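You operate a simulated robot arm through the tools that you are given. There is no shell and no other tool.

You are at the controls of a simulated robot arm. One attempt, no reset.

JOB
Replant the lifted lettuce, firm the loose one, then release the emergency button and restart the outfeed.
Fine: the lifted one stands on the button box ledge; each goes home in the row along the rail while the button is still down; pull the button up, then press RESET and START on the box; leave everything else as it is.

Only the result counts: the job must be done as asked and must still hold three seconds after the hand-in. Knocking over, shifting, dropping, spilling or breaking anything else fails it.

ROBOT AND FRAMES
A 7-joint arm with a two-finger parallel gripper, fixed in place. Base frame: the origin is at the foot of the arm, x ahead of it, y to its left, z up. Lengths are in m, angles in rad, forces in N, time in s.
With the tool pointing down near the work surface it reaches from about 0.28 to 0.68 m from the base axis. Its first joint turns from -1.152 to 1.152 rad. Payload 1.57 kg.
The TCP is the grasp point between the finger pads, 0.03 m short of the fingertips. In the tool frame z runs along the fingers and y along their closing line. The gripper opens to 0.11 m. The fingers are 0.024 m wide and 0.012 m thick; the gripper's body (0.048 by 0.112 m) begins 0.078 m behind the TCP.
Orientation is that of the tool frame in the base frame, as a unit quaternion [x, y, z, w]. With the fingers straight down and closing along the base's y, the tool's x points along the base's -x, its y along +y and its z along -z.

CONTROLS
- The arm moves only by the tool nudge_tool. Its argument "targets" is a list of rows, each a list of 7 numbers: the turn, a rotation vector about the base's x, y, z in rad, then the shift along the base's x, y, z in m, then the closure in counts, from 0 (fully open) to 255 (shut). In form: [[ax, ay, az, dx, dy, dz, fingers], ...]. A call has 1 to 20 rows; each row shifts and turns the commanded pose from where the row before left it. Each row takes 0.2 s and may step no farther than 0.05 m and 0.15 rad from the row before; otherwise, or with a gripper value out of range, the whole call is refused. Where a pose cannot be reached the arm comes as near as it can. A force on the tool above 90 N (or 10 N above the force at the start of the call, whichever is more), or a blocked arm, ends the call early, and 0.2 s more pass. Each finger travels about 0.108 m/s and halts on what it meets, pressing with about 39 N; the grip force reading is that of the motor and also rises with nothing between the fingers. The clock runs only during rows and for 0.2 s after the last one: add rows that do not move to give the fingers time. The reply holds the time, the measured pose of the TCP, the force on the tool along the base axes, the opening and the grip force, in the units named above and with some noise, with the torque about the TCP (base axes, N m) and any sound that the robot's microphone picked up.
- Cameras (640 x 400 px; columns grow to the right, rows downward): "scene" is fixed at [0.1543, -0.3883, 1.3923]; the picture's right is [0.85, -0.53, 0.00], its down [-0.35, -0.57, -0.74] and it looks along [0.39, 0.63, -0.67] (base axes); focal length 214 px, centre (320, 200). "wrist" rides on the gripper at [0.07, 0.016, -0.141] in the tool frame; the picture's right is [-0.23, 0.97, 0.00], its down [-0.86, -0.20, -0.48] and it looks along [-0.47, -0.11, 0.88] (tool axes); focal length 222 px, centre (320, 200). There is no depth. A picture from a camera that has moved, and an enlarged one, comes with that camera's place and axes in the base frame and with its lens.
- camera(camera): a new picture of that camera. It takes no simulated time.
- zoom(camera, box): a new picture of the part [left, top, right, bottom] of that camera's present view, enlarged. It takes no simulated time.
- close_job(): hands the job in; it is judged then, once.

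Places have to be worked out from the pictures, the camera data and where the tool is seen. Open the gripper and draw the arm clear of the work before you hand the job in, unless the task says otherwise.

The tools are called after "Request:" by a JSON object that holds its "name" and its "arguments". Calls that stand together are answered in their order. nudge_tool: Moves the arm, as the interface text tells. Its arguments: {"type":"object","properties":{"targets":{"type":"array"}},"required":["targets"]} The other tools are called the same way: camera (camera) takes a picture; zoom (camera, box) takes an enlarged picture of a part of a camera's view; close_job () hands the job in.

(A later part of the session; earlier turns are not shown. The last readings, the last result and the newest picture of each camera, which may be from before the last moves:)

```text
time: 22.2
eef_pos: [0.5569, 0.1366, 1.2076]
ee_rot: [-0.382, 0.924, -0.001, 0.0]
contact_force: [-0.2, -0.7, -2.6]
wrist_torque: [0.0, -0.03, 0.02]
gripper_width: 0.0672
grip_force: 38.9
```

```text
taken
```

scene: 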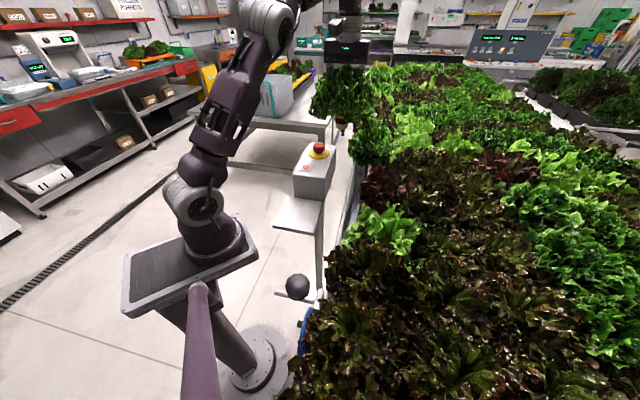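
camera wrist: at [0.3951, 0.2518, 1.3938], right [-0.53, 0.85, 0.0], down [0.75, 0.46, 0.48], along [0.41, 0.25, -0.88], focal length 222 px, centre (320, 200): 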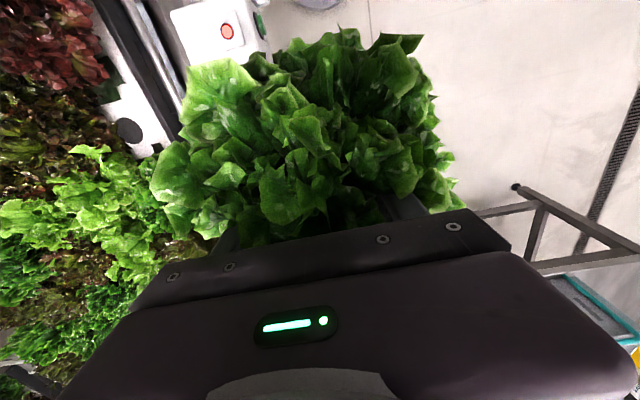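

On track. Continuing to above the hole at TCP z≈1.15.

Request:
{"name": "nudge_tool", "arguments": {"targets": [[0, 0, 0, 0.0199, -0.0281, -0.0115, 130], [0, 0, 0, 0.0199, -0.0281, -0.0115, 130], [0, 0, 0, 0.0199, -0.0281, -0.0115, 130], [0, 0, 0, 0.0199, -0.0281, -0.0115, 130], [0, 0, 0, 0.0199, -0.0281, -0.0115, 130], [0, 0, 0, 0, 0, 0, 130]]}}

Request:
{"name": "camera", "arguments": {"camera": "wrist"}}

Request:
{"name": "zoom", "arguments": {"camera": "scene", "box": [320, 80, 480, 240]}}

```text
time: 23.6
eef_pos: [0.6354, 0.01, 1.1524]
ee_rot: [-0.383, 0.924, -0.001, 0.0]
contact_force: [-0.5, 0.7, -1.4]
wrist_torque: [0.0, 0.01, -0.01]
gripper_width: 0.0674
grip_force: 39.3
out of reach, approached as far as the arm can: row 4, 5
```

```text
taken
camera wrist: at [0.5749, -0.0291, 1.2941], right [-0.53, 0.85, 0.0], down [0.75, 0.46, 0.48], along [0.41, 0.25, -0.88], focal length 222 px, centre (320, 200)
```

wrist: 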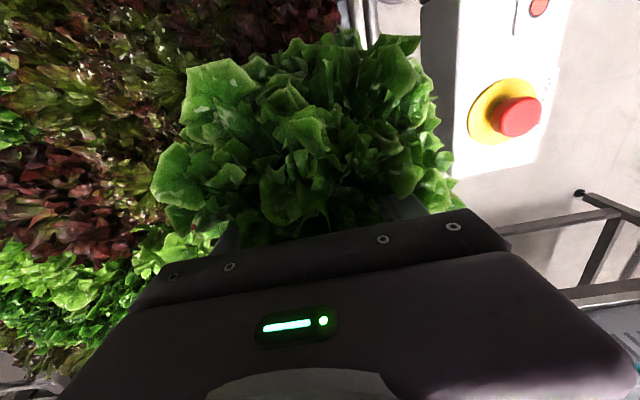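

```text
2.50 times, centred on (400, 160) of scene
camera zoom: at [0.1543, -0.3883, 1.3923], right [0.85, -0.53, 0.0], down [-0.35, -0.57, -0.74], along [0.39, 0.63, -0.67], focal length 536 px, centre (120, 300)
```

zoom: 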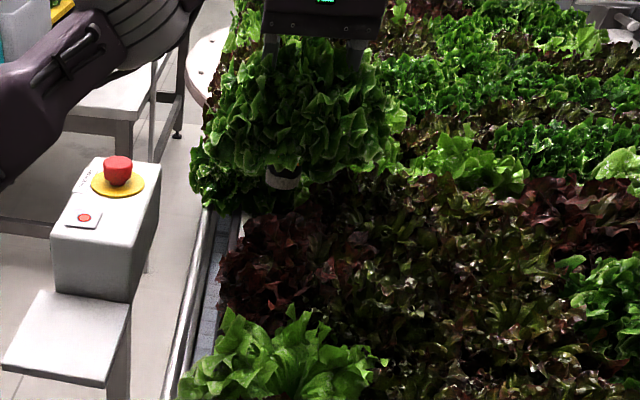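

Reach-limited at this height; the plug hangs straight. I'll lower slightly while moving the last 2–3 cm to be above the hole.

Request:
{"name": "nudge_tool", "arguments": {"targets": [[0, 0, 0, 0.0, 0.0, -0.02, 130], [0, 0, 0, 0.011, -0.007, -0.012, 130], [0, 0, 0, 0.01, -0.007, -0.01, 130], [0, 0, 0, 0, 0, 0, 130]]}}

```text
time: 24.6
eef_pos: [0.6522, -0.0015, 1.1132]
ee_rot: [-0.388, 0.921, -0.002, -0.004]
contact_force: [-0.4, -0.4, -1.5]
wrist_torque: [0.02, 0.01, 0.0]
gripper_width: 0.0672
grip_force: 39.7
out of reach, approached as far as the arm can: row 3
```

Close: (0.652, −0.0015). Lowering a bit more and correcting the remaining offset toward (0.657, −0.0045).

Request:
{"name": "nudge_tool", "arguments": {"targets": [[0, 0, 0, 0.0, 0.0, -0.015, 130], [0, 0, 0, 0.003, -0.002, -0.005, 130], [0, 0, 0, 0, 0, 0, 130]]}}

```text
time: 25.4
eef_pos: [0.6608, -0.0087, 1.0917]
ee_rot: [-0.382, 0.924, 0.0, 0.0]
contact_force: [0.0, 1.2, -2.0]
wrist_torque: [-0.01, 0.02, 0.0]
gripper_width: 0.0673
grip_force: 39.1
```

Re-reading the pose with a short hold to average the noise.

Request:
{"name": "nudge_tool", "arguments": {"targets": [[0, 0, 0, 0, 0, 0, 130], [0, 0, 0, 0, 0, 0, 130]]}}

Request:
{"name": "zoom", "arguments": {"camera": "scene", "box": [340, 100, 440, 200]}}

Request:
{"name": "camera", "arguments": {"camera": "wrist"}}

```text
time: 26.0
eef_pos: [0.6619, -0.0091, 1.0913]
ee_rot: [-0.382, 0.924, 0.001, 0.0]
contact_force: [0.5, -0.1, -2.0]
wrist_torque: [0.02, 0.02, 0.0]
gripper_width: 0.0673
grip_force: 38.6
```

```text
4.00 times, centred on (390, 150) of scene
camera zoom: at [0.1543, -0.3883, 1.3923], right [0.85, -0.53, 0.0], down [-0.35, -0.57, -0.74], along [0.39, 0.63, -0.67], focal length 858 px, centre (40, 400)
```

zoom: 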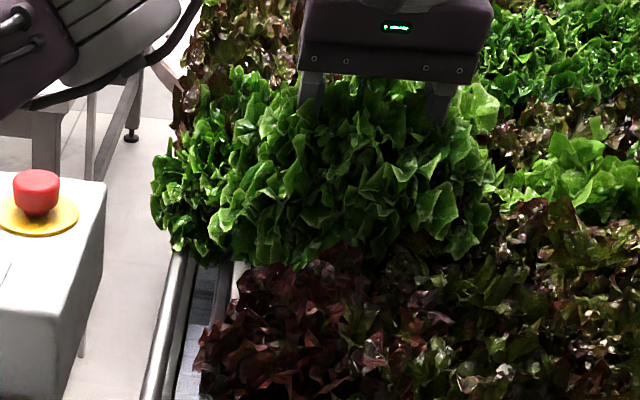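

```text
taken
camera wrist: at [0.6007, -0.0483, 1.2334], right [-0.53, 0.85, 0.0], down [0.75, 0.46, 0.48], along [0.41, 0.25, -0.88], focal length 222 px, centre (320, 200)
```

wrist: 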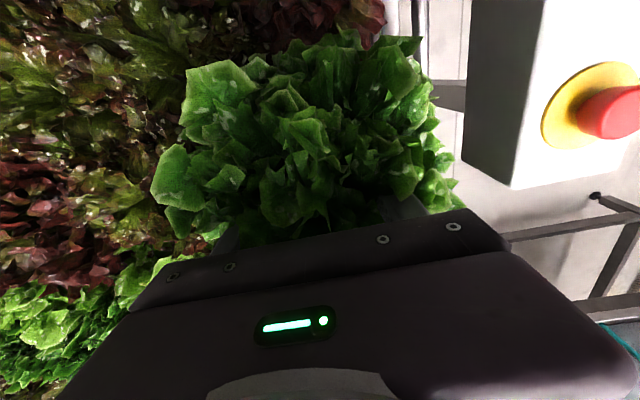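

The camera pose puts the TCP at (0.6615, −0.010), about 7 mm past the hole in the cross-rail direction. Correcting.

Request:
{"name": "nudge_tool", "arguments": {"targets": [[0, 0, 0, -0.0045, 0.005, 0, 130], [0, 0, 0, 0, 0, 0, 130]]}}

Request:
{"name": "zoom", "arguments": {"camera": "wrist", "box": [120, 0, 460, 220]}}

```text
time: 26.6
eef_pos: [0.6571, -0.0041, 1.0909]
ee_rot: [-0.382, 0.924, 0.0, -0.001]
contact_force: [0.2, 0.1, -1.8]
wrist_torque: [0.0, -0.02, -0.01]
gripper_width: 0.0674
grip_force: 38.3
```

```text
1.82 times, centred on (290, 110) of wrist
camera zoom: at [0.5958, -0.0429, 1.2337], right [-0.53, 0.85, 0.0], down [0.75, 0.46, 0.48], along [0.41, 0.25, -0.88], focal length 404 px, centre (374, 364)
```

zoom: 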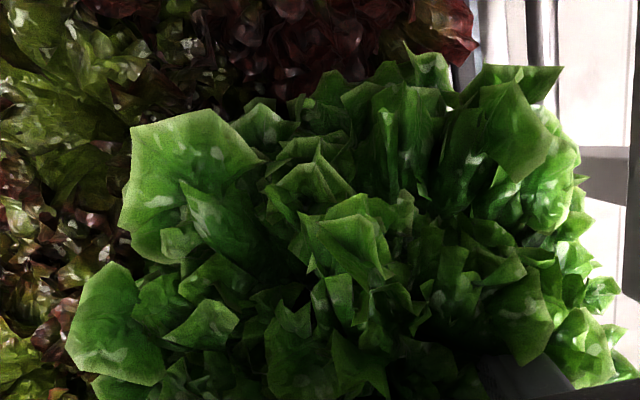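

Now aligned over the hole at (0.657, −0.0045). Lowering in small steps and watching the vertical force.

Request:
{"name": "nudge_tool", "arguments": {"targets": [[0, 0, 0, 0, 0, -0.008, 130], [0, 0, 0, 0, 0, -0.007, 130], [0, 0, 0, 0, 0, -0.005, 130], [0, 0, 0, 0, 0, 0, 130]]}}

Request:
{"name": "nudge_tool", "arguments": {"targets": [[0, 0, 0, 0, 0, -0.004, 130], [0, 0, 0, 0, 0, -0.004, 130], [0, 0, 0, 0, 0, 0, 130]]}}

```text
time: 27.6
eef_pos: [0.6567, -0.0047, 1.0736]
ee_rot: [-0.382, 0.924, 0.0, -0.001]
contact_force: [0.1, -0.7, -2.0]
wrist_torque: [0.04, 0.01, 0.01]
gripper_width: 0.0672
grip_force: 39.5
```

```text
time: 28.4
eef_pos: [0.6552, -0.007, 1.0628]
ee_rot: [-0.381, 0.924, 0.0, -0.001]
contact_force: [0.1, 0.6, -2.0]
wrist_torque: [-0.01, -0.01, 0.03]
gripper_width: 0.0669
grip_force: 39.2
```

No contact change yet (plug bottom ≈0.960). Continuing.

Request:
{"name": "nudge_tool", "arguments": {"targets": [[0, 0, 0, 0, 0, -0.004, 130], [0, 0, 0, 0, 0, -0.004, 130], [0, 0, 0, 0, 0, 0, 130]]}}

Request:
{"name": "nudge_tool", "arguments": {"targets": [[0, 0, 0, 0, 0, -0.004, 130], [0, 0, 0, 0, 0, -0.004, 130], [0, 0, 0, 0, 0, 0, 130]]}}

```text
time: 29.2
eef_pos: [0.6578, -0.0061, 1.0558]
ee_rot: [-0.382, 0.924, 0.0, 0.001]
contact_force: [0.5, -0.3, -1.1]
wrist_torque: [-0.02, -0.05, 0.01]
gripper_width: 0.067
grip_force: 38.4
```

```text
time: 30.0
eef_pos: [0.6567, -0.0043, 1.0496]
ee_rot: [-0.382, 0.924, 0.001, -0.001]
contact_force: [-0.5, -0.1, -1.4]
wrist_torque: [-0.01, -0.01, -0.01]
gripper_width: 0.0674
grip_force: 39.6
```

Plug bottom is now ≈0.947, below the raft surface, without resistance: it is entering the hole. Continuing down.

Request:
{"name": "nudge_tool", "arguments": {"targets": [[0, 0, 0, 0, 0, -0.004, 130], [0, 0, 0, 0, 0, -0.004, 130], [0, 0, 0, 0, 0, 0, 130]]}}

Request:
{"name": "nudge_tool", "arguments": {"targets": [[0, 0, 0, 0, 0, -0.004, 130], [0, 0, 0, 0, 0, -0.004, 130], [0, 0, 0, 0, 0, 0, 130]]}}

```text
time: 30.8
eef_pos: [0.6568, -0.0052, 1.0412]
ee_rot: [-0.382, 0.924, -0.001, -0.001]
contact_force: [-1.1, -0.9, -0.6]
wrist_torque: [-0.05, 0.05, 0.01]
gripper_width: 0.0671
grip_force: 38.7
```

```text
time: 31.6
eef_pos: [0.6565, -0.0047, 1.0324]
ee_rot: [-0.382, 0.924, 0.0, -0.001]
contact_force: [-11.2, -1.5, 4.5]
wrist_torque: [-0.12, 0.67, 0.0]
gripper_width: 0.067
grip_force: 38.9
```

Side contact: the rim (≈0.065 m below TCP) pushes the plug toward −x with ~11 N. I'll shift −x by 2–3 mm to centre it.

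Request:
{"name": "nudge_tool", "arguments": {"targets": [[0, 0, 0, -0.002, 0, 0, 130], [0, 0, 0, 0, 0, 0, 130]]}}

```text
time: 32.2
eef_pos: [0.6549, -0.0051, 1.0311]
ee_rot: [-0.382, 0.924, 0.001, 0.0]
contact_force: [0.5, 0.0, -0.6]
wrist_torque: [0.05, -0.06, 0.01]
gripper_width: 0.0672
grip_force: 38.9
```

Forces vanished. Nudging another −1 mm in x and continuing down.

Request:
{"name": "nudge_tool", "arguments": {"targets": [[0, 0, 0, -0.001, 0, -0.003, 130], [0, 0, 0, 0, 0, -0.003, 130], [0, 0, 0, 0, 0, 0, 130]]}}

```text
time: 33.0
eef_pos: [0.6532, -0.0051, 1.0259]
ee_rot: [-0.382, 0.924, 0.001, -0.001]
contact_force: [-2.7, 0.7, -1.7]
wrist_torque: [0.02, 0.09, -0.02]
gripper_width: 0.0671
grip_force: 39.8
```

Request:
{"name": "nudge_tool", "arguments": {"targets": [[0, 0, 0, -0.001, 0, -0.003, 130], [0, 0, 0, 0, 0, -0.003, 130], [0, 0, 0, 0, 0, 0, 130]]}}

```text
time: 33.8
eef_pos: [0.6532, -0.0052, 1.0224]
ee_rot: [-0.382, 0.924, -0.001, 0.0]
contact_force: [-2.5, 0.0, 14.2]
wrist_torque: [0.44, -0.01, 0.05]
gripper_width: 0.0672
grip_force: 38.7
```

Vertical resistance (14 N) begins at TCP z≈1.022, i.e. insertion ≈45 mm, around where the orange band meets the raft. Pressing slightly more to see whether it's seating.

Request:
{"name": "nudge_tool", "arguments": {"targets": [[0, 0, 0, 0, 0, -0.002, 130], [0, 0, 0, 0, 0, 0, 130]]}}

Request:
{"name": "zoom", "arguments": {"camera": "scene", "box": [340, 100, 440, 200]}}

```text
time: 34.4
eef_pos: [0.6531, -0.0059, 1.0199]
ee_rot: [-0.382, 0.924, -0.001, 0.002]
contact_force: [-2.7, -1.1, 37.2]
wrist_torque: [0.49, 0.29, -0.02]
gripper_width: 0.0675
grip_force: 39.1
```

```text
4.00 times, centred on (390, 150) of scene
camera zoom: at [0.1534, -0.3883, 1.3924], right [0.85, -0.53, 0.0], down [-0.35, -0.57, -0.74], along [0.39, 0.63, -0.67], focal length 858 px, centre (40, 400)
```

zoom: 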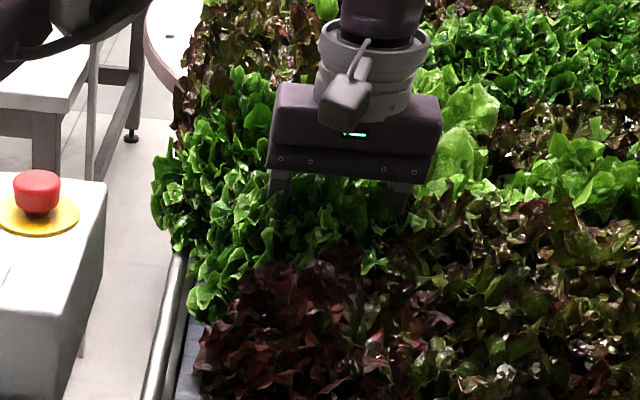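

Force rose to 37 N over ~2 mm. One more 2 mm push to discriminate hard seat from friction.

Request:
{"name": "nudge_tool", "arguments": {"targets": [[0, 0, 0, 0, 0, -0.002, 130], [0, 0, 0, 0, 0, 0, 130]]}}

```text
time: 35.0
eef_pos: [0.6546, -0.0056, 1.0178]
ee_rot: [-0.382, 0.924, -0.001, 0.001]
contact_force: [-3.6, -1.2, 36.5]
wrist_torque: [0.45, 0.31, -0.05]
gripper_width: 0.0673
grip_force: 39.0
```

Force plateaued at ~37 N while moving 2 mm more: either grip slip or plug friction. Comparing the wrist view against the earlier held view to see whether the lettuce slipped in the fingers.

Request:
{"name": "zoom", "arguments": {"camera": "wrist", "box": [120, 0, 460, 220]}}

Request:
{"name": "camera", "arguments": {"camera": "wrist"}}

```text
1.82 times, centred on (290, 110) of wrist
camera zoom: at [0.5919, -0.044, 1.1597], right [-0.53, 0.85, 0.0], down [0.75, 0.46, 0.48], along [0.41, 0.25, -0.88], focal length 404 px, centre (374, 364)
```

zoom: 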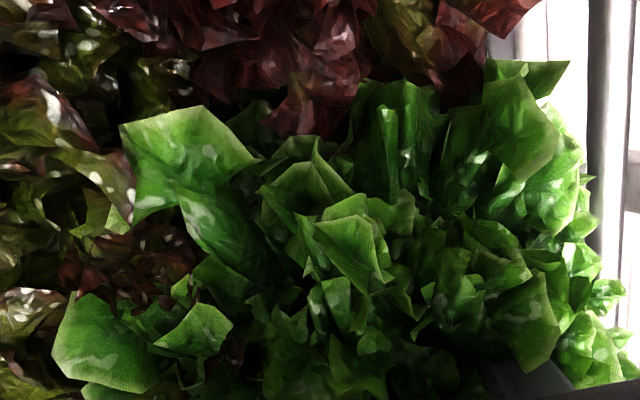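

```text
taken
camera wrist: at [0.5919, -0.044, 1.1597], right [-0.53, 0.85, 0.0], down [0.75, 0.46, 0.48], along [0.41, 0.25, -0.88], focal length 222 px, centre (320, 200)
```

wrist: 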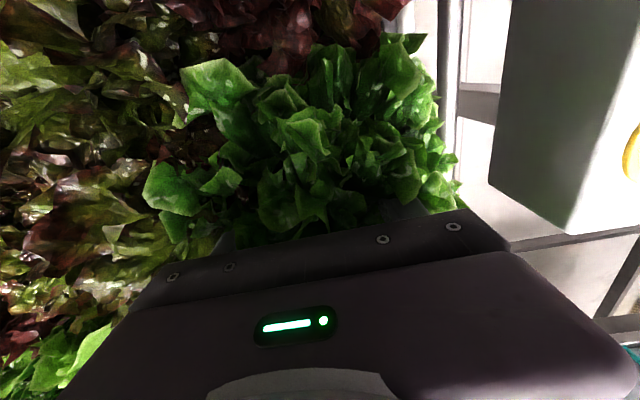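

Leaf features grew ~4% in view, so the grip slipped a few mm along the core: the plug hit a hard stop and is seated. I'll unload the force, then open gently.

Request:
{"name": "nudge_tool", "arguments": {"targets": [[0, 0, 0, 0, 0, 0.002, 130], [0, 0, 0, 0, 0, 0.001, 130], [0, 0, 0, 0, 0, 0, 130]]}}

```text
time: 35.8
eef_pos: [0.6539, -0.0059, 1.0178]
ee_rot: [-0.382, 0.924, 0.001, -0.002]
contact_force: [1.6, 0.2, 2.1]
wrist_torque: [0.04, -0.17, 0.02]
gripper_width: 0.0674
grip_force: 39.5
```

Unloaded to ~2 N. Opening the fingers to about 0.085 m.

Request:
{"name": "nudge_tool", "arguments": {"targets": [[0, 0, 0, 0, 0, 0, 95], [0, 0, 0, 0, 0, 0, 80], [0, 0, 0, 0, 0, 0, 60], [0, 0, 0, 0, 0, 0, 60]]}}

Request:
{"name": "zoom", "arguments": {"camera": "wrist", "box": [120, 0, 460, 220]}}

```text
time: 36.8
eef_pos: [0.6522, -0.0054, 1.0189]
ee_rot: [-0.382, 0.924, -0.001, 0.0]
contact_force: [-0.2, -1.0, 0.7]
wrist_torque: [0.0, 0.0, -0.01]
gripper_width: 0.0843
grip_force: 0.1
```

```text
1.82 times, centred on (290, 110) of wrist
camera zoom: at [0.5924, -0.0442, 1.161], right [-0.53, 0.85, 0.0], down [0.75, 0.46, 0.48], along [0.41, 0.25, -0.88], focal length 404 px, centre (374, 364)
```

zoom: 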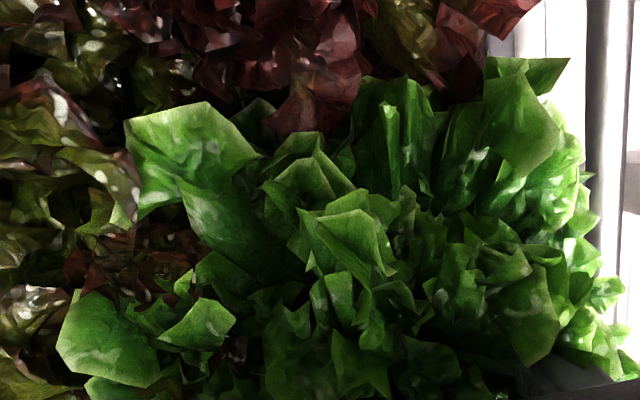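

Released and standing. Retreating straight up, then back toward a viewing pose over the row.

Request:
{"name": "nudge_tool", "arguments": {"targets": [[0, 0, 0, 0, 0, 0.01, 60], [0, 0, 0, 0, 0, 0.02, 60], [0, 0, 0, 0, 0, 0.03, 60], [0, 0, 0, 0, 0, 0.03, 60], [0, 0, 0, -0.03, 0.02, 0.03, 60], [0, 0, 0, -0.03, 0.02, 0.03, 60], [0, 0, 0, -0.03, 0.02, 0.02, 60], [0, 0, 0, -0.03, 0.02, 0.02, 60]]}}

Request:
{"name": "camera", "arguments": {"camera": "wrist"}}

Request:
{"name": "camera", "arguments": {"camera": "scene"}}

```text
time: 38.6
eef_pos: [0.534, 0.078, 1.2087]
ee_rot: [-0.382, 0.924, 0.0, -0.001]
contact_force: [0.1, 0.4, -0.4]
wrist_torque: [-0.02, -0.03, 0.01]
gripper_width: 0.0843
grip_force: 0.1
```

```text
taken
camera wrist: at [0.4724, 0.0387, 1.3498], right [-0.53, 0.85, 0.0], down [0.75, 0.46, 0.48], along [0.41, 0.25, -0.88], focal length 222 px, centre (320, 200)
```

wrist: 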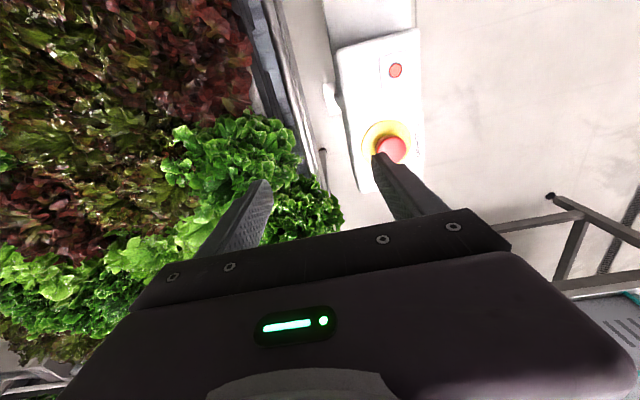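

```text
taken
```

scene: 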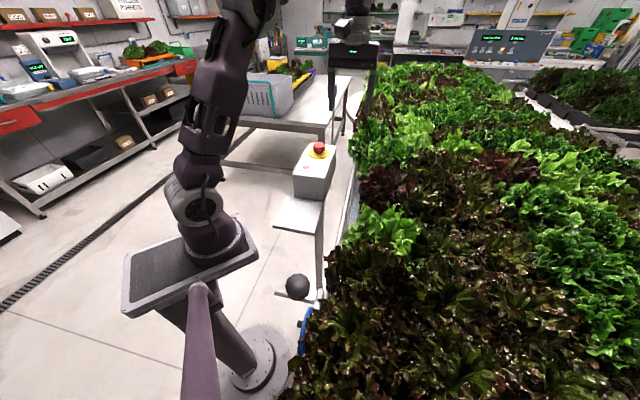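

The lettuce stands planted in its gap. Now I'll hover over the light-green candidate to inspect it from above.

Request:
{"name": "nudge_tool", "arguments": {"targets": [[0, 0, 0, -0.0163, -0.0383, 0.0075, 60], [0, 0, 0, -0.0163, -0.0383, 0.0075, 60], [0, 0, 0, -0.0163, -0.0383, 0.0075, 60], [0, 0, 0, -0.0163, -0.0383, 0.0075, 60], [0, 0, 0, -0.0163, -0.0383, 0.0075, 60], [0, 0, 0, -0.0163, -0.0383, 0.0075, 60], [0, 0, 0, -0.0163, -0.0383, 0.0075, 60], [0, 0, 0, 0, 0, 0, 0]]}}

Request:
{"name": "camera", "arguments": {"camera": "wrist"}}

Request:
{"name": "zoom", "arguments": {"camera": "wrist", "box": [210, 30, 430, 230]}}

Request:
{"name": "zoom", "arguments": {"camera": "scene", "box": [330, 180, 450, 280]}}

```text
time: 40.4
eef_pos: [0.4182, -0.195, 1.2653]
ee_rot: [-0.383, 0.924, 0.0, 0.0]
contact_force: [-0.2, 0.0, -0.2]
wrist_torque: [0.0, 0.03, 0.02]
gripper_width: 0.1099
grip_force: 0.0
```

```text
taken
camera wrist: at [0.3569, -0.2332, 1.4071], right [-0.53, 0.85, 0.0], down [0.75, 0.46, 0.48], along [0.41, 0.25, -0.88], focal length 222 px, centre (320, 200)
```

wrist: 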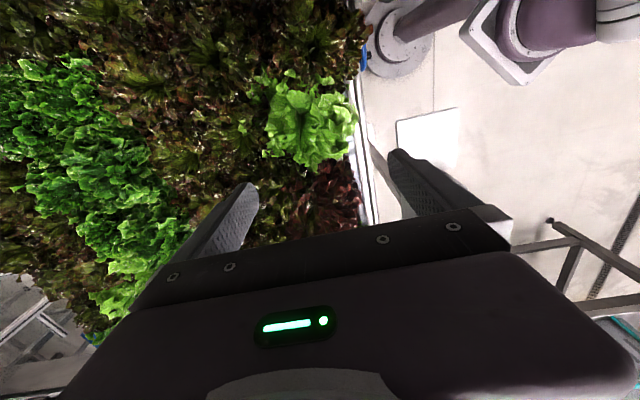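

```text
2.00 times, centred on (320, 130) of wrist
camera zoom: at [0.3569, -0.2332, 1.4071], right [-0.53, 0.85, 0.0], down [0.75, 0.46, 0.48], along [0.41, 0.25, -0.88], focal length 444 px, centre (320, 340)
```

zoom: 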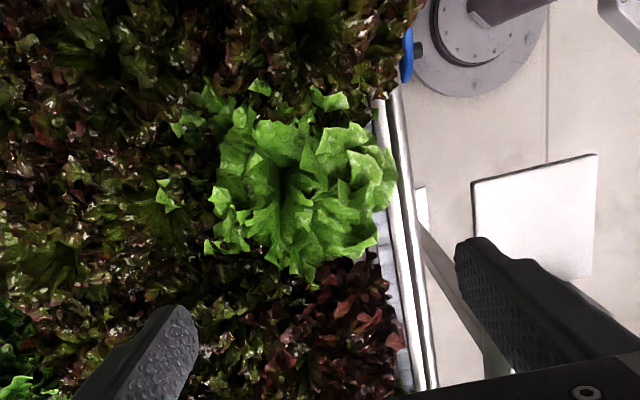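

```text
4.00 times, centred on (390, 230) of scene
camera zoom: at [0.1543, -0.3883, 1.3923], right [0.85, -0.53, 0.0], down [-0.35, -0.57, -0.74], along [0.39, 0.63, -0.67], focal length 858 px, centre (40, 80)
```

zoom: 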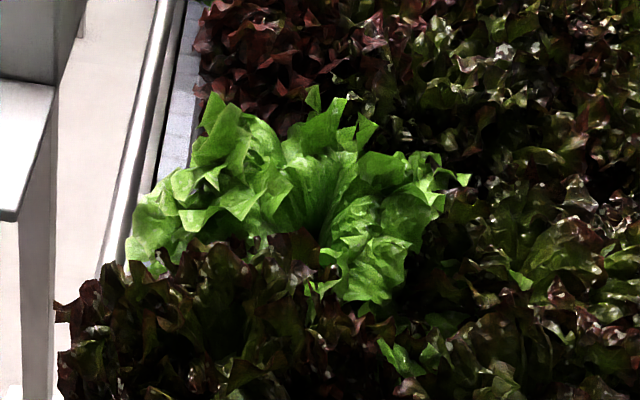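

The light-green head's heart is at about (0.43, −0.22), on the row line. To confirm it's the loose one, I'll go back to the low aisle-side view, now looking past the empty ledge.

Request:
{"name": "nudge_tool", "arguments": {"targets": [[0, 0, -0.1404, -0.0087, 0.0323, 0.0008, 0], [0, 0, -0.1404, -0.0087, 0.0323, 0.0008, 0], [0, 0, -0.1404, -0.0087, 0.0323, 0.0008, 0], [0, 0, -0.1404, -0.0087, 0.0323, 0.0008, 0], [0, 0, -0.1404, -0.0087, 0.0323, 0.0008, 0], [0, 0, -0.1404, -0.0087, 0.0323, 0.0008, 0], [0, 0, -0.1404, -0.0087, 0.0323, 0.0008, 0], [0, 0, -0.1404, -0.0087, 0.0323, 0.0008, 0], [0, 0, -0.1404, -0.0087, 0.0323, 0.0008, 0], [0, 0, -0.1404, -0.0087, 0.0323, 0.0008, 0], [0, 0, -0.1404, -0.0087, 0.0323, 0.0008, 0], [0, 0, -0.1404, -0.0087, 0.0323, 0.0008, 0], [0, 0, -0.1404, -0.0087, 0.0323, 0.0008, 0]]}}

Request:
{"name": "nudge_tool", "arguments": {"targets": [[-0.125, -0.037, 0, 0, 0.01, -0.01, 0], [-0.125, -0.037, 0, 0, 0.01, -0.01, 0], [-0.125, -0.037, 0, 0, 0.01, -0.01, 0], [-0.125, -0.037, 0, 0, 0.01, -0.01, 0], [-0.125, -0.037, 0, 0, 0.01, -0.045, 0], [-0.125, -0.037, 0, 0, 0.01, -0.045, 0], [-0.125, -0.037, 0, 0, 0.01, -0.045, 0], [-0.1, -0.03, 0, 0, 0.0, -0.04, 0]]}}

Request:
{"name": "camera", "arguments": {"camera": "wrist"}}

```text
time: 43.2
eef_pos: [0.3064, 0.2253, 1.2738]
ee_rot: [0.498, 0.867, 0.0, 0.0]
contact_force: [0.7, 1.0, -0.7]
wrist_torque: [0.02, -0.03, -0.04]
gripper_width: 0.1099
grip_force: 0.0
```

```text
time: 45.0
eef_pos: [0.3066, 0.2931, 1.0558]
ee_rot: [0.434, 0.758, -0.336, 0.353]
contact_force: [0.7, -0.3, -0.1]
wrist_torque: [-0.06, -0.02, 0.04]
gripper_width: 0.1099
grip_force: 0.1
```

```text
taken
camera wrist: at [0.2608, 0.4431, 1.0702], right [0.96, 0.29, -0.01], down [0.03, -0.05, 1.0], along [0.29, -0.96, -0.05], focal length 222 px, centre (320, 200)
```

wrist: 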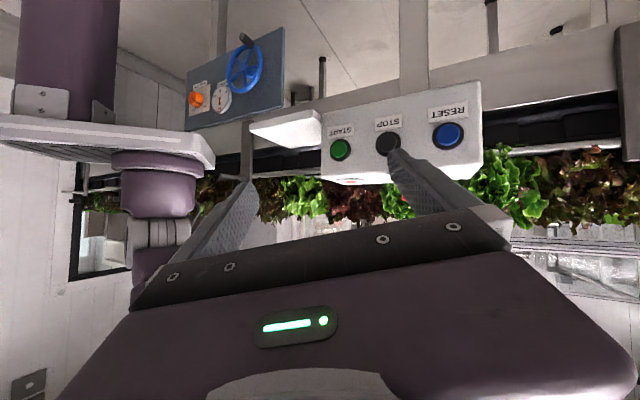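

Request:
{"name": "zoom", "arguments": {"camera": "wrist", "box": [230, 140, 410, 240]}}

Request:
{"name": "zoom", "arguments": {"camera": "wrist", "box": [255, 150, 345, 220]}}

Request:
{"name": "zoom", "arguments": {"camera": "wrist", "box": [330, 150, 430, 230]}}

```text
3.56 times, centred on (320, 190) of wrist
camera zoom: at [0.2608, 0.4431, 1.0702], right [0.96, 0.29, -0.01], down [0.03, -0.05, 1.0], along [0.29, -0.96, -0.05], focal length 790 px, centre (320, 236)
```

zoom: 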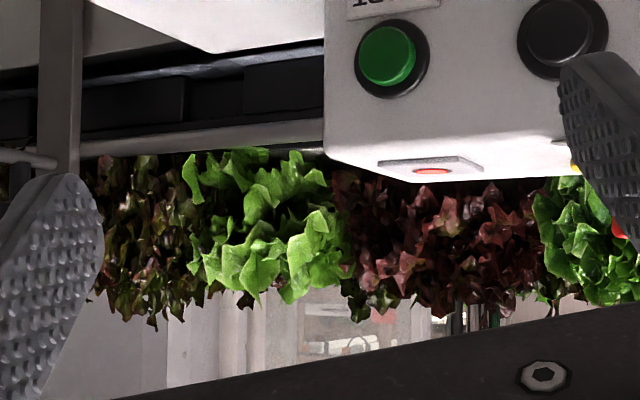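

```text
5.71 times, centred on (300, 185) of wrist
camera zoom: at [0.2608, 0.4431, 1.0702], right [0.96, 0.29, -0.01], down [0.03, -0.05, 1.0], along [0.29, -0.96, -0.05], focal length 1269 px, centre (434, 286)
```

zoom: 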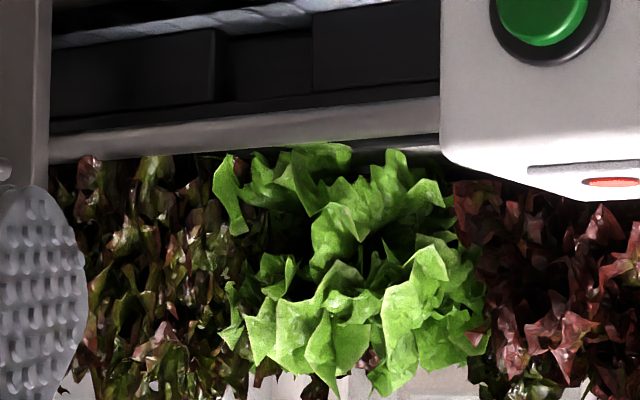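

```text
5.00 times, centred on (380, 190) of wrist
camera zoom: at [0.2608, 0.4431, 1.0702], right [0.96, 0.29, -0.01], down [0.03, -0.05, 1.0], along [0.29, -0.96, -0.05], focal length 1111 px, centre (20, 250)
```

zoom: 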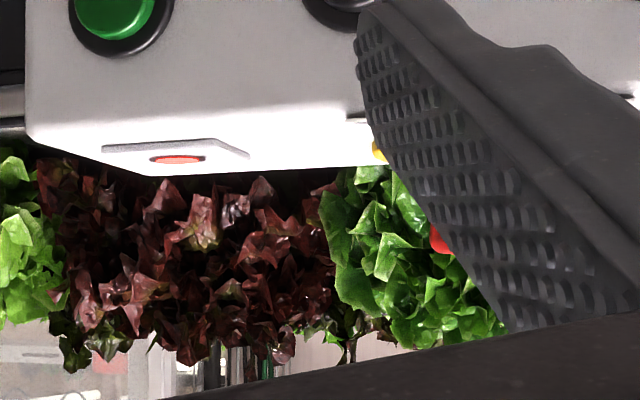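

The rail hides the raft line from here (rail top ≈0.984). I'll take a closer, ~35° downward look at the light-green head and its neighbours from above the ledge.

Request:
{"name": "nudge_tool", "arguments": {"targets": [[0.107, 0.032, 0, 0, -0.01, 0.035, 0], [0.107, 0.032, 0, 0, -0.01, 0.035, 0], [0.107, 0.032, 0, 0, -0.01, 0.035, 0], [0.107, 0.032, 0, 0, -0.01, 0.035, 0], [0.107, 0.032, 0, 0, -0.01, 0.03, 0], [0, 0, 0.12, 0, -0.03, 0, 0], [0, 0, 0.12, 0, -0.03, 0, 0], [0, 0, 0, 0.005, -0.04, 0, 0], [0, 0, 0, 0.005, -0.04, 0, 0], [0, 0, 0, 0.005, -0.04, -0.01, 0], [0, 0, 0, 0.005, -0.04, -0.02, 0], [0, 0, 0, 0.005, -0.04, -0.02, 0], [0, 0, 0, 0.005, -0.03, -0.02, 0]]}}

Request:
{"name": "camera", "arguments": {"camera": "wrist"}}

Request:
{"name": "camera", "arguments": {"camera": "scene"}}

```text
time: 47.8
eef_pos: [0.339, -0.045, 1.1596]
ee_rot: [0.379, 0.897, -0.136, 0.182]
contact_force: [-0.3, -0.9, 0.2]
wrist_torque: [0.01, -0.02, 0.0]
gripper_width: 0.1097
grip_force: 0.1
```

```text
taken
camera wrist: at [0.2734, 0.0621, 1.2548], right [0.86, 0.51, -0.01], down [0.3, -0.49, 0.82], along [0.42, -0.7, -0.58], focal length 222 px, centre (320, 200)
```

wrist: 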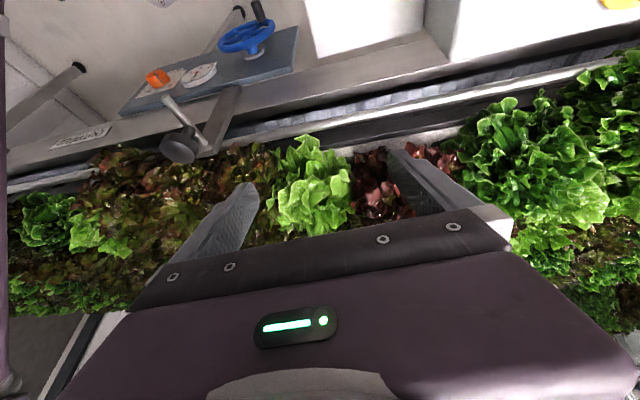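

```text
taken
```

scene: 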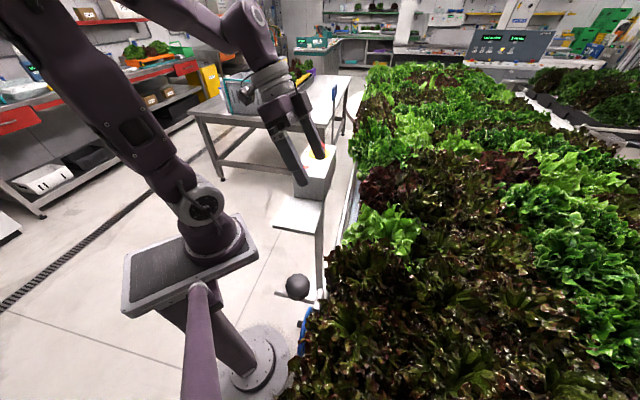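

Request:
{"name": "zoom", "arguments": {"camera": "wrist", "box": [240, 100, 400, 240]}}

Request:
{"name": "zoom", "arguments": {"camera": "wrist", "box": [400, 60, 640, 240]}}

Request:
{"name": "zoom", "arguments": {"camera": "wrist", "box": [60, 100, 280, 230]}}

```text
2.86 times, centred on (320, 170) of wrist
camera zoom: at [0.2734, 0.0621, 1.2548], right [0.86, 0.51, -0.01], down [0.3, -0.49, 0.82], along [0.42, -0.7, -0.58], focal length 635 px, centre (320, 286)
```

zoom: 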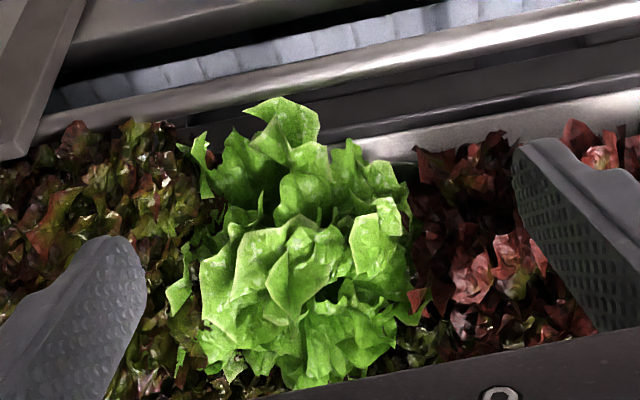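

```text
2.22 times, centred on (520, 150) of wrist
camera zoom: at [0.2734, 0.0621, 1.2548], right [0.86, 0.51, -0.01], down [0.3, -0.49, 0.82], along [0.42, -0.7, -0.58], focal length 494 px, centre (-124, 311)
```

zoom: 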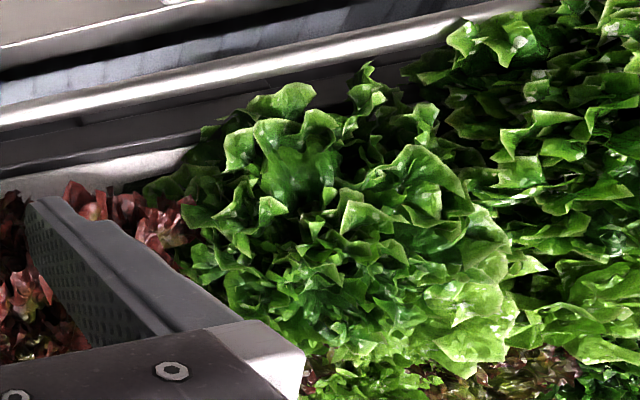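

```text
2.91 times, centred on (170, 165) of wrist
camera zoom: at [0.2734, 0.0621, 1.2548], right [0.86, 0.51, -0.01], down [0.3, -0.49, 0.82], along [0.42, -0.7, -0.58], focal length 646 px, centre (756, 302)
```

zoom: 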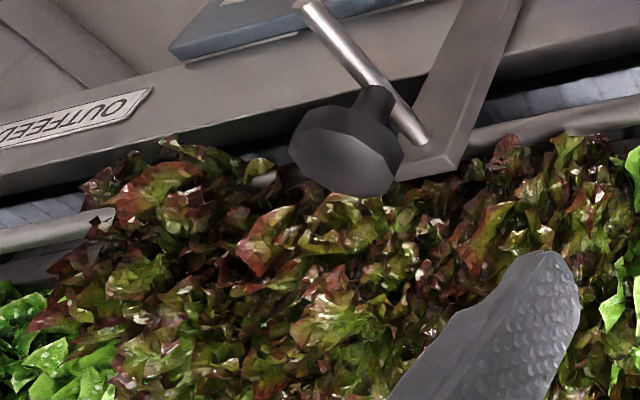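

The light-green head leans outward over the rail (~10° and ~1–1.5 cm at the top), unlike its neighbours, and its hole should be at ≈ (0.431, −0.232) in line with the others, so it's the loose one. I'll untilt, yaw to close across the row again, and hover above it.

Request:
{"name": "nudge_tool", "arguments": {"targets": [[0.099, 0.058, 0, 0, 0, 0.025, 0], [0.099, 0.058, 0, 0, 0, 0.025, 0], [0.099, 0.058, 0, 0, 0, 0.025, 0], [0.099, 0.058, 0, 0, 0, 0.025, 0], [0, 0, 0.1441, 0.0079, -0.0164, 0, 0], [0, 0, 0.1441, 0.0079, -0.0164, 0, 0], [0, 0, 0.1441, 0.0079, -0.0164, 0, 0], [0, 0, 0.1441, 0.0079, -0.0164, 0, 0], [0, 0, 0.1441, 0.0079, -0.0164, 0, 0], [0, 0, 0.1441, 0.0079, -0.0164, 0, 0], [0, 0, 0.1441, 0.0079, -0.0164, 0, 0], [0, 0, 0.1441, 0.0079, -0.0164, 0, 0], [0, 0, 0.1441, 0.0079, -0.0164, 0, 0], [0, 0, 0.1441, 0.0079, -0.0164, 0, 0], [0, 0, 0.1441, 0.0079, -0.0164, 0, 0], [0, 0, 0, 0, 0, 0, 0]]}}

Request:
{"name": "camera", "arguments": {"camera": "wrist"}}

Request:
{"name": "zoom", "arguments": {"camera": "wrist", "box": [220, 30, 420, 230]}}

```text
time: 51.2
eef_pos: [0.4232, -0.2217, 1.2574]
ee_rot: [-0.383, 0.924, -0.001, -0.001]
contact_force: [0.0, 0.4, 0.2]
wrist_torque: [-0.01, 0.01, -0.02]
gripper_width: 0.1098
grip_force: 0.0
```

```text
taken
camera wrist: at [0.3608, -0.2614, 1.3987], right [-0.53, 0.85, 0.0], down [0.74, 0.47, 0.48], along [0.41, 0.25, -0.88], focal length 222 px, centre (320, 200)
```

wrist: 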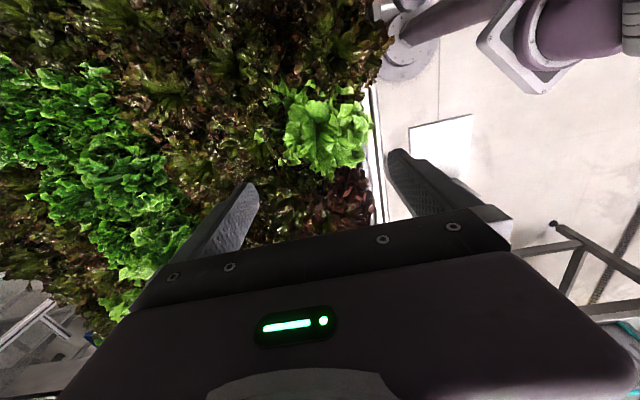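

```text
2.00 times, centred on (320, 130) of wrist
camera zoom: at [0.3608, -0.2614, 1.3987], right [-0.53, 0.85, 0.0], down [0.74, 0.47, 0.48], along [0.41, 0.25, -0.88], focal length 444 px, centre (320, 340)
```

zoom: 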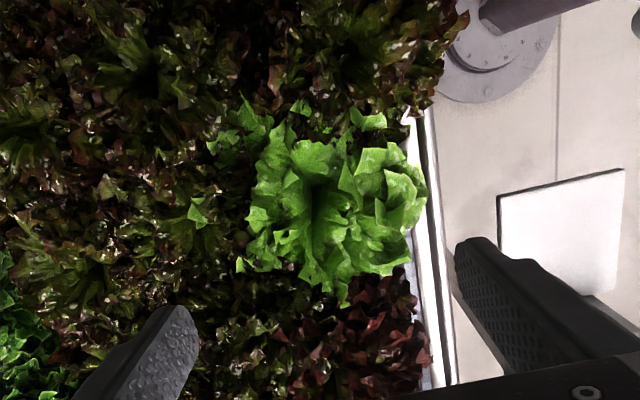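

The heart triangulates to ≈ (0.43, −0.22), nearly under the TCP. Shifting 5 mm and descending in stages with force checks.

Request:
{"name": "nudge_tool", "arguments": {"targets": [[0, 0, 0, 0.005, 0.001, -0.03, 0], [0, 0, 0, 0, 0, -0.04, 0], [0, 0, 0, 0, 0, -0.04, 0], [0, 0, 0, 0, 0, 0, 0]]}}

Request:
{"name": "nudge_tool", "arguments": {"targets": [[0, 0, 0, 0, 0, -0.01, 0], [0, 0, 0, 0, 0, -0.01, 0], [0, 0, 0, 0, 0, -0.01, 0], [0, 0, 0, 0, 0, -0.01, 0]]}}

Request:
{"name": "camera", "arguments": {"camera": "wrist"}}

Request:
{"name": "zoom", "arguments": {"camera": "scene", "box": [320, 130, 460, 270]}}

```text
time: 52.2
eef_pos: [0.4276, -0.2215, 1.1437]
ee_rot: [-0.383, 0.924, -0.001, -0.001]
contact_force: [0.0, 0.0, 0.3]
wrist_torque: [0.01, 0.02, 0.02]
gripper_width: 0.1102
grip_force: 0.1
```

```text
time: 53.2
eef_pos: [0.4269, -0.2221, 1.106]
ee_rot: [-0.383, 0.924, -0.001, 0.0]
contact_force: [0.0, -0.4, 0.2]
wrist_torque: [-0.03, 0.0, -0.04]
gripper_width: 0.1098
grip_force: 0.1
```

```text
taken
camera wrist: at [0.3665, -0.2611, 1.248], right [-0.53, 0.85, 0.0], down [0.75, 0.46, 0.48], along [0.41, 0.25, -0.88], focal length 222 px, centre (320, 200)
```

wrist: 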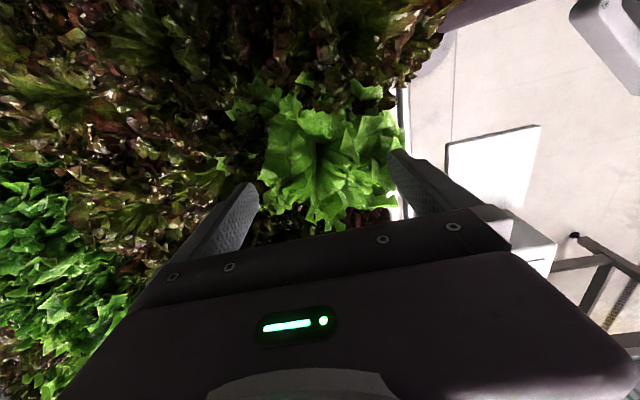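

```text
2.86 times, centred on (390, 200) of scene
camera zoom: at [0.1543, -0.3883, 1.3923], right [0.85, -0.53, 0.0], down [-0.35, -0.57, -0.74], along [0.39, 0.63, -0.67], focal length 613 px, centre (120, 200)
```

zoom: 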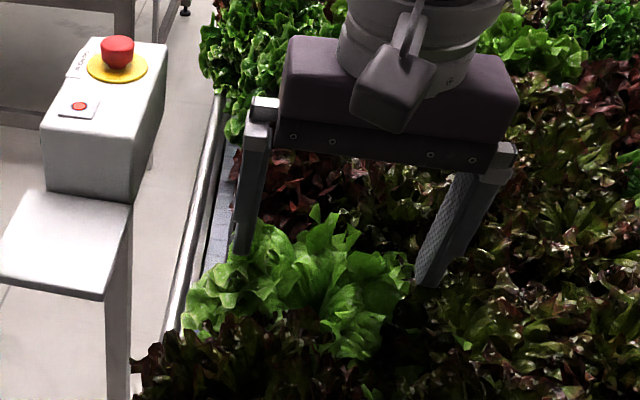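

The heart sits right under the TCP axis. Continuing down carefully.

Request:
{"name": "nudge_tool", "arguments": {"targets": [[0, 0, 0, 0, 0.001, -0.01, 0], [0, 0, 0, 0, 0, -0.01, 0], [0, 0, 0, 0, 0, -0.01, 0]]}}

Request:
{"name": "nudge_tool", "arguments": {"targets": [[0, 0, 0, 0, 0, -0.01, 0], [0, 0, 0, 0, 0, -0.01, 0], [0, 0, 0, 0, 0, 0, 0]]}}

Request:
{"name": "nudge_tool", "arguments": {"targets": [[0, 0, 0, 0, 0, -0.01, 0], [0, 0, 0, 0, 0, -0.01, 0], [0, 0, 0, 0, 0, 0, 0]]}}

```text
time: 54.0
eef_pos: [0.4264, -0.2216, 1.0784]
ee_rot: [-0.383, 0.924, -0.001, -0.001]
contact_force: [0.2, -0.3, 0.5]
wrist_torque: [0.02, -0.02, -0.02]
gripper_width: 0.11
grip_force: 0.0
```

```text
time: 54.8
eef_pos: [0.4277, -0.2222, 1.0588]
ee_rot: [-0.382, 0.924, -0.002, 0.0]
contact_force: [0.1, 0.2, 0.1]
wrist_torque: [0.0, 0.0, -0.01]
gripper_width: 0.1102
grip_force: 0.0
```

```text
time: 55.6
eef_pos: [0.4281, -0.2228, 1.0377]
ee_rot: [-0.383, 0.924, 0.0, -0.001]
contact_force: [-0.3, 0.2, -0.1]
wrist_torque: [-0.01, 0.0, -0.02]
gripper_width: 0.1099
grip_force: 0.2
```

No contact. Closing progressively to grip the core.

Request:
{"name": "nudge_tool", "arguments": {"targets": [[0, 0, 0, 0, 0, 0, 50], [0, 0, 0, 0, 0, 0, 75], [0, 0, 0, 0, 0, 0, 75]]}}

Request:
{"name": "nudge_tool", "arguments": {"targets": [[0, 0, 0, 0, 0, 0, 90], [0, 0, 0, 0, 0, 0, 90]]}}

Request:
{"name": "nudge_tool", "arguments": {"targets": [[0, 0, 0, 0, 0, 0, 105], [0, 0, 0, 0, 0, 0, 105]]}}

```text
time: 56.4
eef_pos: [0.4285, -0.2207, 1.0378]
ee_rot: [-0.383, 0.924, -0.001, 0.0]
contact_force: [-0.2, -0.6, 0.6]
wrist_torque: [-0.01, 0.02, 0.02]
gripper_width: 0.0778
grip_force: 0.1
```

```text
time: 57.0
eef_pos: [0.4273, -0.2221, 1.0371]
ee_rot: [-0.383, 0.924, -0.001, -0.001]
contact_force: [1.0, -0.2, -0.1]
wrist_torque: [-0.04, -0.01, 0.01]
gripper_width: 0.0724
grip_force: 0.8
```

```text
time: 57.6
eef_pos: [0.4275, -0.2221, 1.0383]
ee_rot: [-0.383, 0.924, 0.0, 0.0]
contact_force: [3.8, -4.3, 2.5]
wrist_torque: [-0.22, -0.19, 0.07]
gripper_width: 0.07
grip_force: 3.2
```

The inner finger touched first (5.7 N toward −e2), so the core is a couple of mm further inward. Shifting 2.5 mm inward and closing.

Request:
{"name": "nudge_tool", "arguments": {"targets": [[0, 0, 0, 0.0018, -0.0018, 0, 95], [0, 0, 0, 0, 0, 0, 105], [0, 0, 0, 0, 0, 0, 105]]}}

```text
time: 58.4
eef_pos: [0.4302, -0.2245, 1.0374]
ee_rot: [-0.383, 0.924, 0.0, -0.001]
contact_force: [2.0, -0.7, 1.5]
wrist_torque: [-0.04, -0.04, 0.0]
gripper_width: 0.0663
grip_force: 1.1
```

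Request:
{"name": "nudge_tool", "arguments": {"targets": [[0, 0, 0, 0, 0, 0, 115], [0, 0, 0, 0, 0, 0, 115]]}}

Request:
{"name": "nudge_tool", "arguments": {"targets": [[0, 0, 0, 0, 0, 0, 130], [0, 0, 0, 0, 0, 0, 130]]}}

Request:
{"name": "camera", "arguments": {"camera": "wrist"}}

```text
time: 59.0
eef_pos: [0.4306, -0.2235, 1.0375]
ee_rot: [-0.383, 0.924, -0.001, -0.001]
contact_force: [3.7, -2.5, -0.2]
wrist_torque: [-0.14, -0.17, 0.01]
gripper_width: 0.0653
grip_force: 38.6
```

```text
time: 59.6
eef_pos: [0.429, -0.2242, 1.0383]
ee_rot: [-0.383, 0.924, -0.001, -0.001]
contact_force: [4.4, -3.5, -1.4]
wrist_torque: [-0.22, -0.25, 0.03]
gripper_width: 0.0654
grip_force: 38.5
```

```text
taken
camera wrist: at [0.3689, -0.2628, 1.1795], right [-0.53, 0.85, 0.0], down [0.75, 0.47, 0.48], along [0.41, 0.25, -0.88], focal length 222 px, centre (320, 200)
```

wrist: 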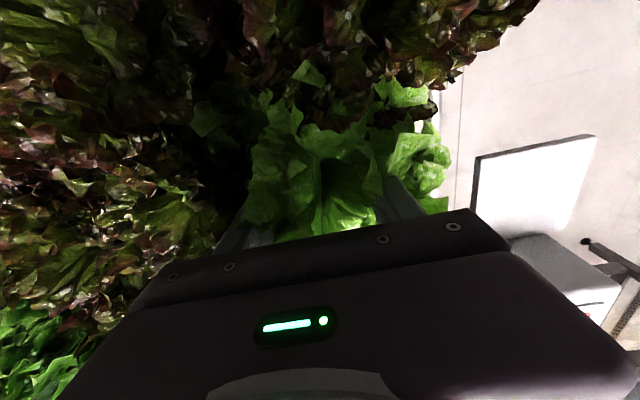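

Gripped (0.0654 m). The 5.6 N residual toward −e2 acts at raft level, so the hole is slightly inward; I'll shift 2 mm inward and then press down gently.

Request:
{"name": "nudge_tool", "arguments": {"targets": [[0, 0, 0, 0.0015, -0.0015, 0, 130], [0, 0, 0, 0, 0, 0, 130]]}}

Request:
{"name": "nudge_tool", "arguments": {"targets": [[0, 0, 0, 0, 0, -0.003, 130], [0, 0, 0, 0, 0, 0, 130]]}}

```text
time: 60.2
eef_pos: [0.4322, -0.2244, 1.038]
ee_rot: [-0.383, 0.924, -0.001, 0.0]
contact_force: [0.1, -0.3, -0.7]
wrist_torque: [0.01, -0.02, -0.01]
gripper_width: 0.065
grip_force: 39.2
```

```text
time: 60.8
eef_pos: [0.4313, -0.226, 1.0372]
ee_rot: [-0.383, 0.924, -0.001, 0.001]
contact_force: [-5.5, 6.4, 47.9]
wrist_torque: [0.05, 0.31, -0.09]
gripper_width: 0.0654
grip_force: 38.5
```

3 mm of downward command produced 48 N with little motion—stiff, but not slipping. I'll press a little more to see whether it yields.

Request:
{"name": "nudge_tool", "arguments": {"targets": [[0, 0, 0, 0, 0, -0.0015, 130], [0, 0, 0, 0, 0, 0, 130]]}}

```text
time: 61.4
eef_pos: [0.4305, -0.2257, 1.0306]
ee_rot: [-0.382, 0.924, 0.0, 0.0]
contact_force: [-3.0, -0.4, 8.6]
wrist_torque: [-0.03, 0.09, 0.02]
gripper_width: 0.0652
grip_force: 38.7
```

It yielded suddenly to z≈1.031 with force dropping to 9 N. Checking the view to see whether the plug moved or the grip slipped.

Request:
{"name": "camera", "arguments": {"camera": "wrist"}}

Request:
{"name": "zoom", "arguments": {"camera": "scene", "box": [330, 160, 440, 260]}}

```text
taken
camera wrist: at [0.3705, -0.2639, 1.1735], right [-0.53, 0.85, 0.0], down [0.75, 0.46, 0.48], along [0.41, 0.25, -0.88], focal length 222 px, centre (320, 200)
```

wrist: 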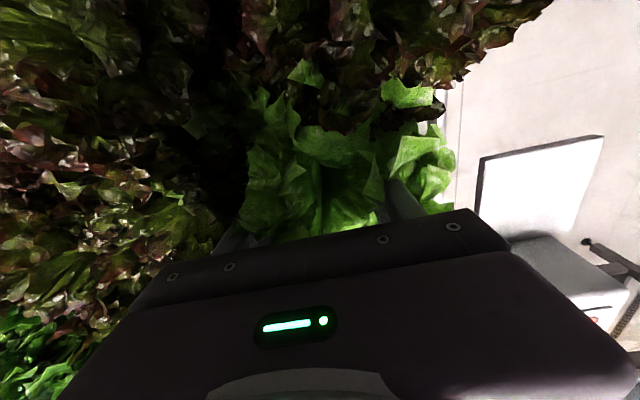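

```text
4.00 times, centred on (385, 210) of scene
camera zoom: at [0.1541, -0.3882, 1.3923], right [0.85, -0.53, 0.0], down [-0.35, -0.57, -0.74], along [0.39, 0.63, -0.67], focal length 858 px, centre (60, 160)
```

zoom: 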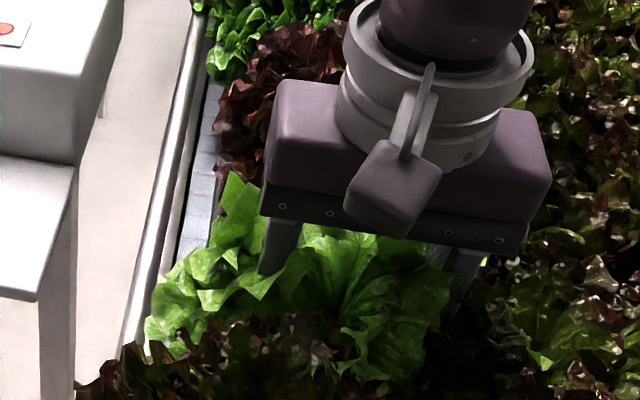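

I'll take a zoomed reference of the held head, then press in further small steps.

Request:
{"name": "zoom", "arguments": {"camera": "wrist", "box": [220, 40, 470, 240]}}

Request:
{"name": "nudge_tool", "arguments": {"targets": [[0, 0, 0, 0, 0, -0.002, 130], [0, 0, 0, 0, 0, 0, 130]]}}

Request:
{"name": "zoom", "arguments": {"camera": "wrist", "box": [220, 40, 470, 240]}}

```text
2.00 times, centred on (345, 140) of wrist
camera zoom: at [0.3705, -0.2639, 1.1735], right [-0.53, 0.85, 0.0], down [0.75, 0.46, 0.48], along [0.41, 0.25, -0.88], focal length 444 px, centre (270, 320)
```

zoom: 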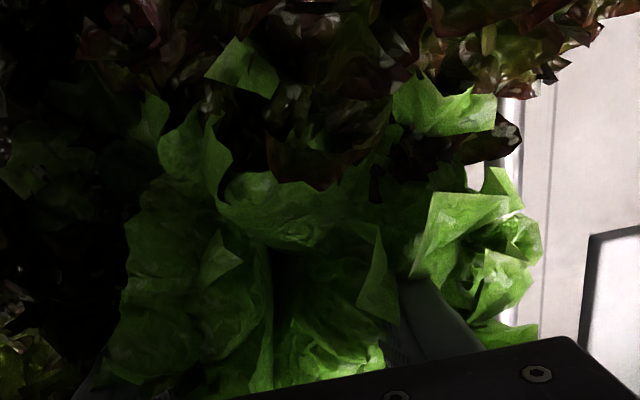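

```text
time: 62.0
eef_pos: [0.4323, -0.2258, 1.0308]
ee_rot: [-0.384, 0.923, -0.002, 0.001]
contact_force: [-4.4, 2.2, 34.6]
wrist_torque: [-0.01, 0.64, -0.04]
gripper_width: 0.0653
grip_force: 38.9
```

```text
2.00 times, centred on (345, 140) of wrist
camera zoom: at [0.37, -0.2637, 1.1733], right [-0.53, 0.85, 0.0], down [0.74, 0.47, 0.48], along [0.41, 0.25, -0.88], focal length 444 px, centre (270, 320)
```

zoom: 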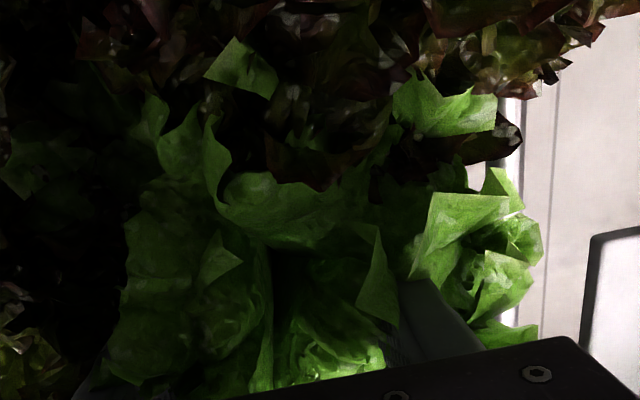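

Now 34.6 N and no relative motion. One more 2 mm step to see if it pops further or holds.

Request:
{"name": "nudge_tool", "arguments": {"targets": [[0, 0, 0, 0, 0, -0.002, 130], [0, 0, 0, 0, 0, 0, 130]]}}

Request:
{"name": "zoom", "arguments": {"camera": "wrist", "box": [220, 40, 470, 240]}}

```text
time: 62.6
eef_pos: [0.431, -0.2241, 1.0289]
ee_rot: [-0.383, 0.924, -0.001, 0.0]
contact_force: [0.6, 0.2, 37.3]
wrist_torque: [0.08, 0.28, -0.03]
gripper_width: 0.0654
grip_force: 39.4
```

```text
2.00 times, centred on (345, 140) of wrist
camera zoom: at [0.3701, -0.2636, 1.1712], right [-0.53, 0.85, 0.0], down [0.74, 0.47, 0.48], along [0.41, 0.25, -0.88], focal length 444 px, centre (270, 320)
```

zoom: 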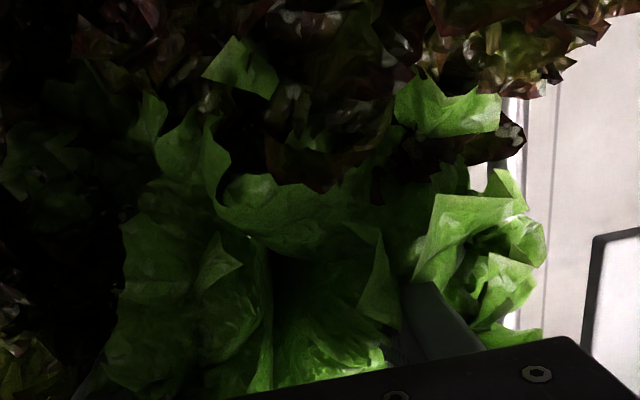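

Force plateaus at 37 N with slow grip slip—same behaviour as the seated first lettuce, so this one is also against its stop now. Unloading and releasing, then I'll compare with the pre-press view.

Request:
{"name": "nudge_tool", "arguments": {"targets": [[0, 0, 0, 0, 0, 0.0015, 130], [0, 0, 0, 0, 0, 0.001, 130], [0, 0, 0, 0, 0, 0, 130]]}}

Request:
{"name": "nudge_tool", "arguments": {"targets": [[0, 0, 0, 0, 0, 0, 100], [0, 0, 0, 0, 0, 0, 85], [0, 0, 0, 0, 0, 0, 60], [0, 0, 0, 0, 0, 0, 50]]}}

```text
time: 63.4
eef_pos: [0.4299, -0.2244, 1.031]
ee_rot: [-0.383, 0.924, 0.001, -0.001]
contact_force: [0.1, -0.1, -2.7]
wrist_torque: [0.02, 0.02, -0.02]
gripper_width: 0.0655
grip_force: 38.9
```

```text
time: 64.4
eef_pos: [0.4322, -0.2251, 1.0305]
ee_rot: [-0.382, 0.924, 0.0, -0.001]
contact_force: [-0.5, 0.5, -0.6]
wrist_torque: [0.01, -0.02, 0.0]
gripper_width: 0.0885
grip_force: 0.0
```

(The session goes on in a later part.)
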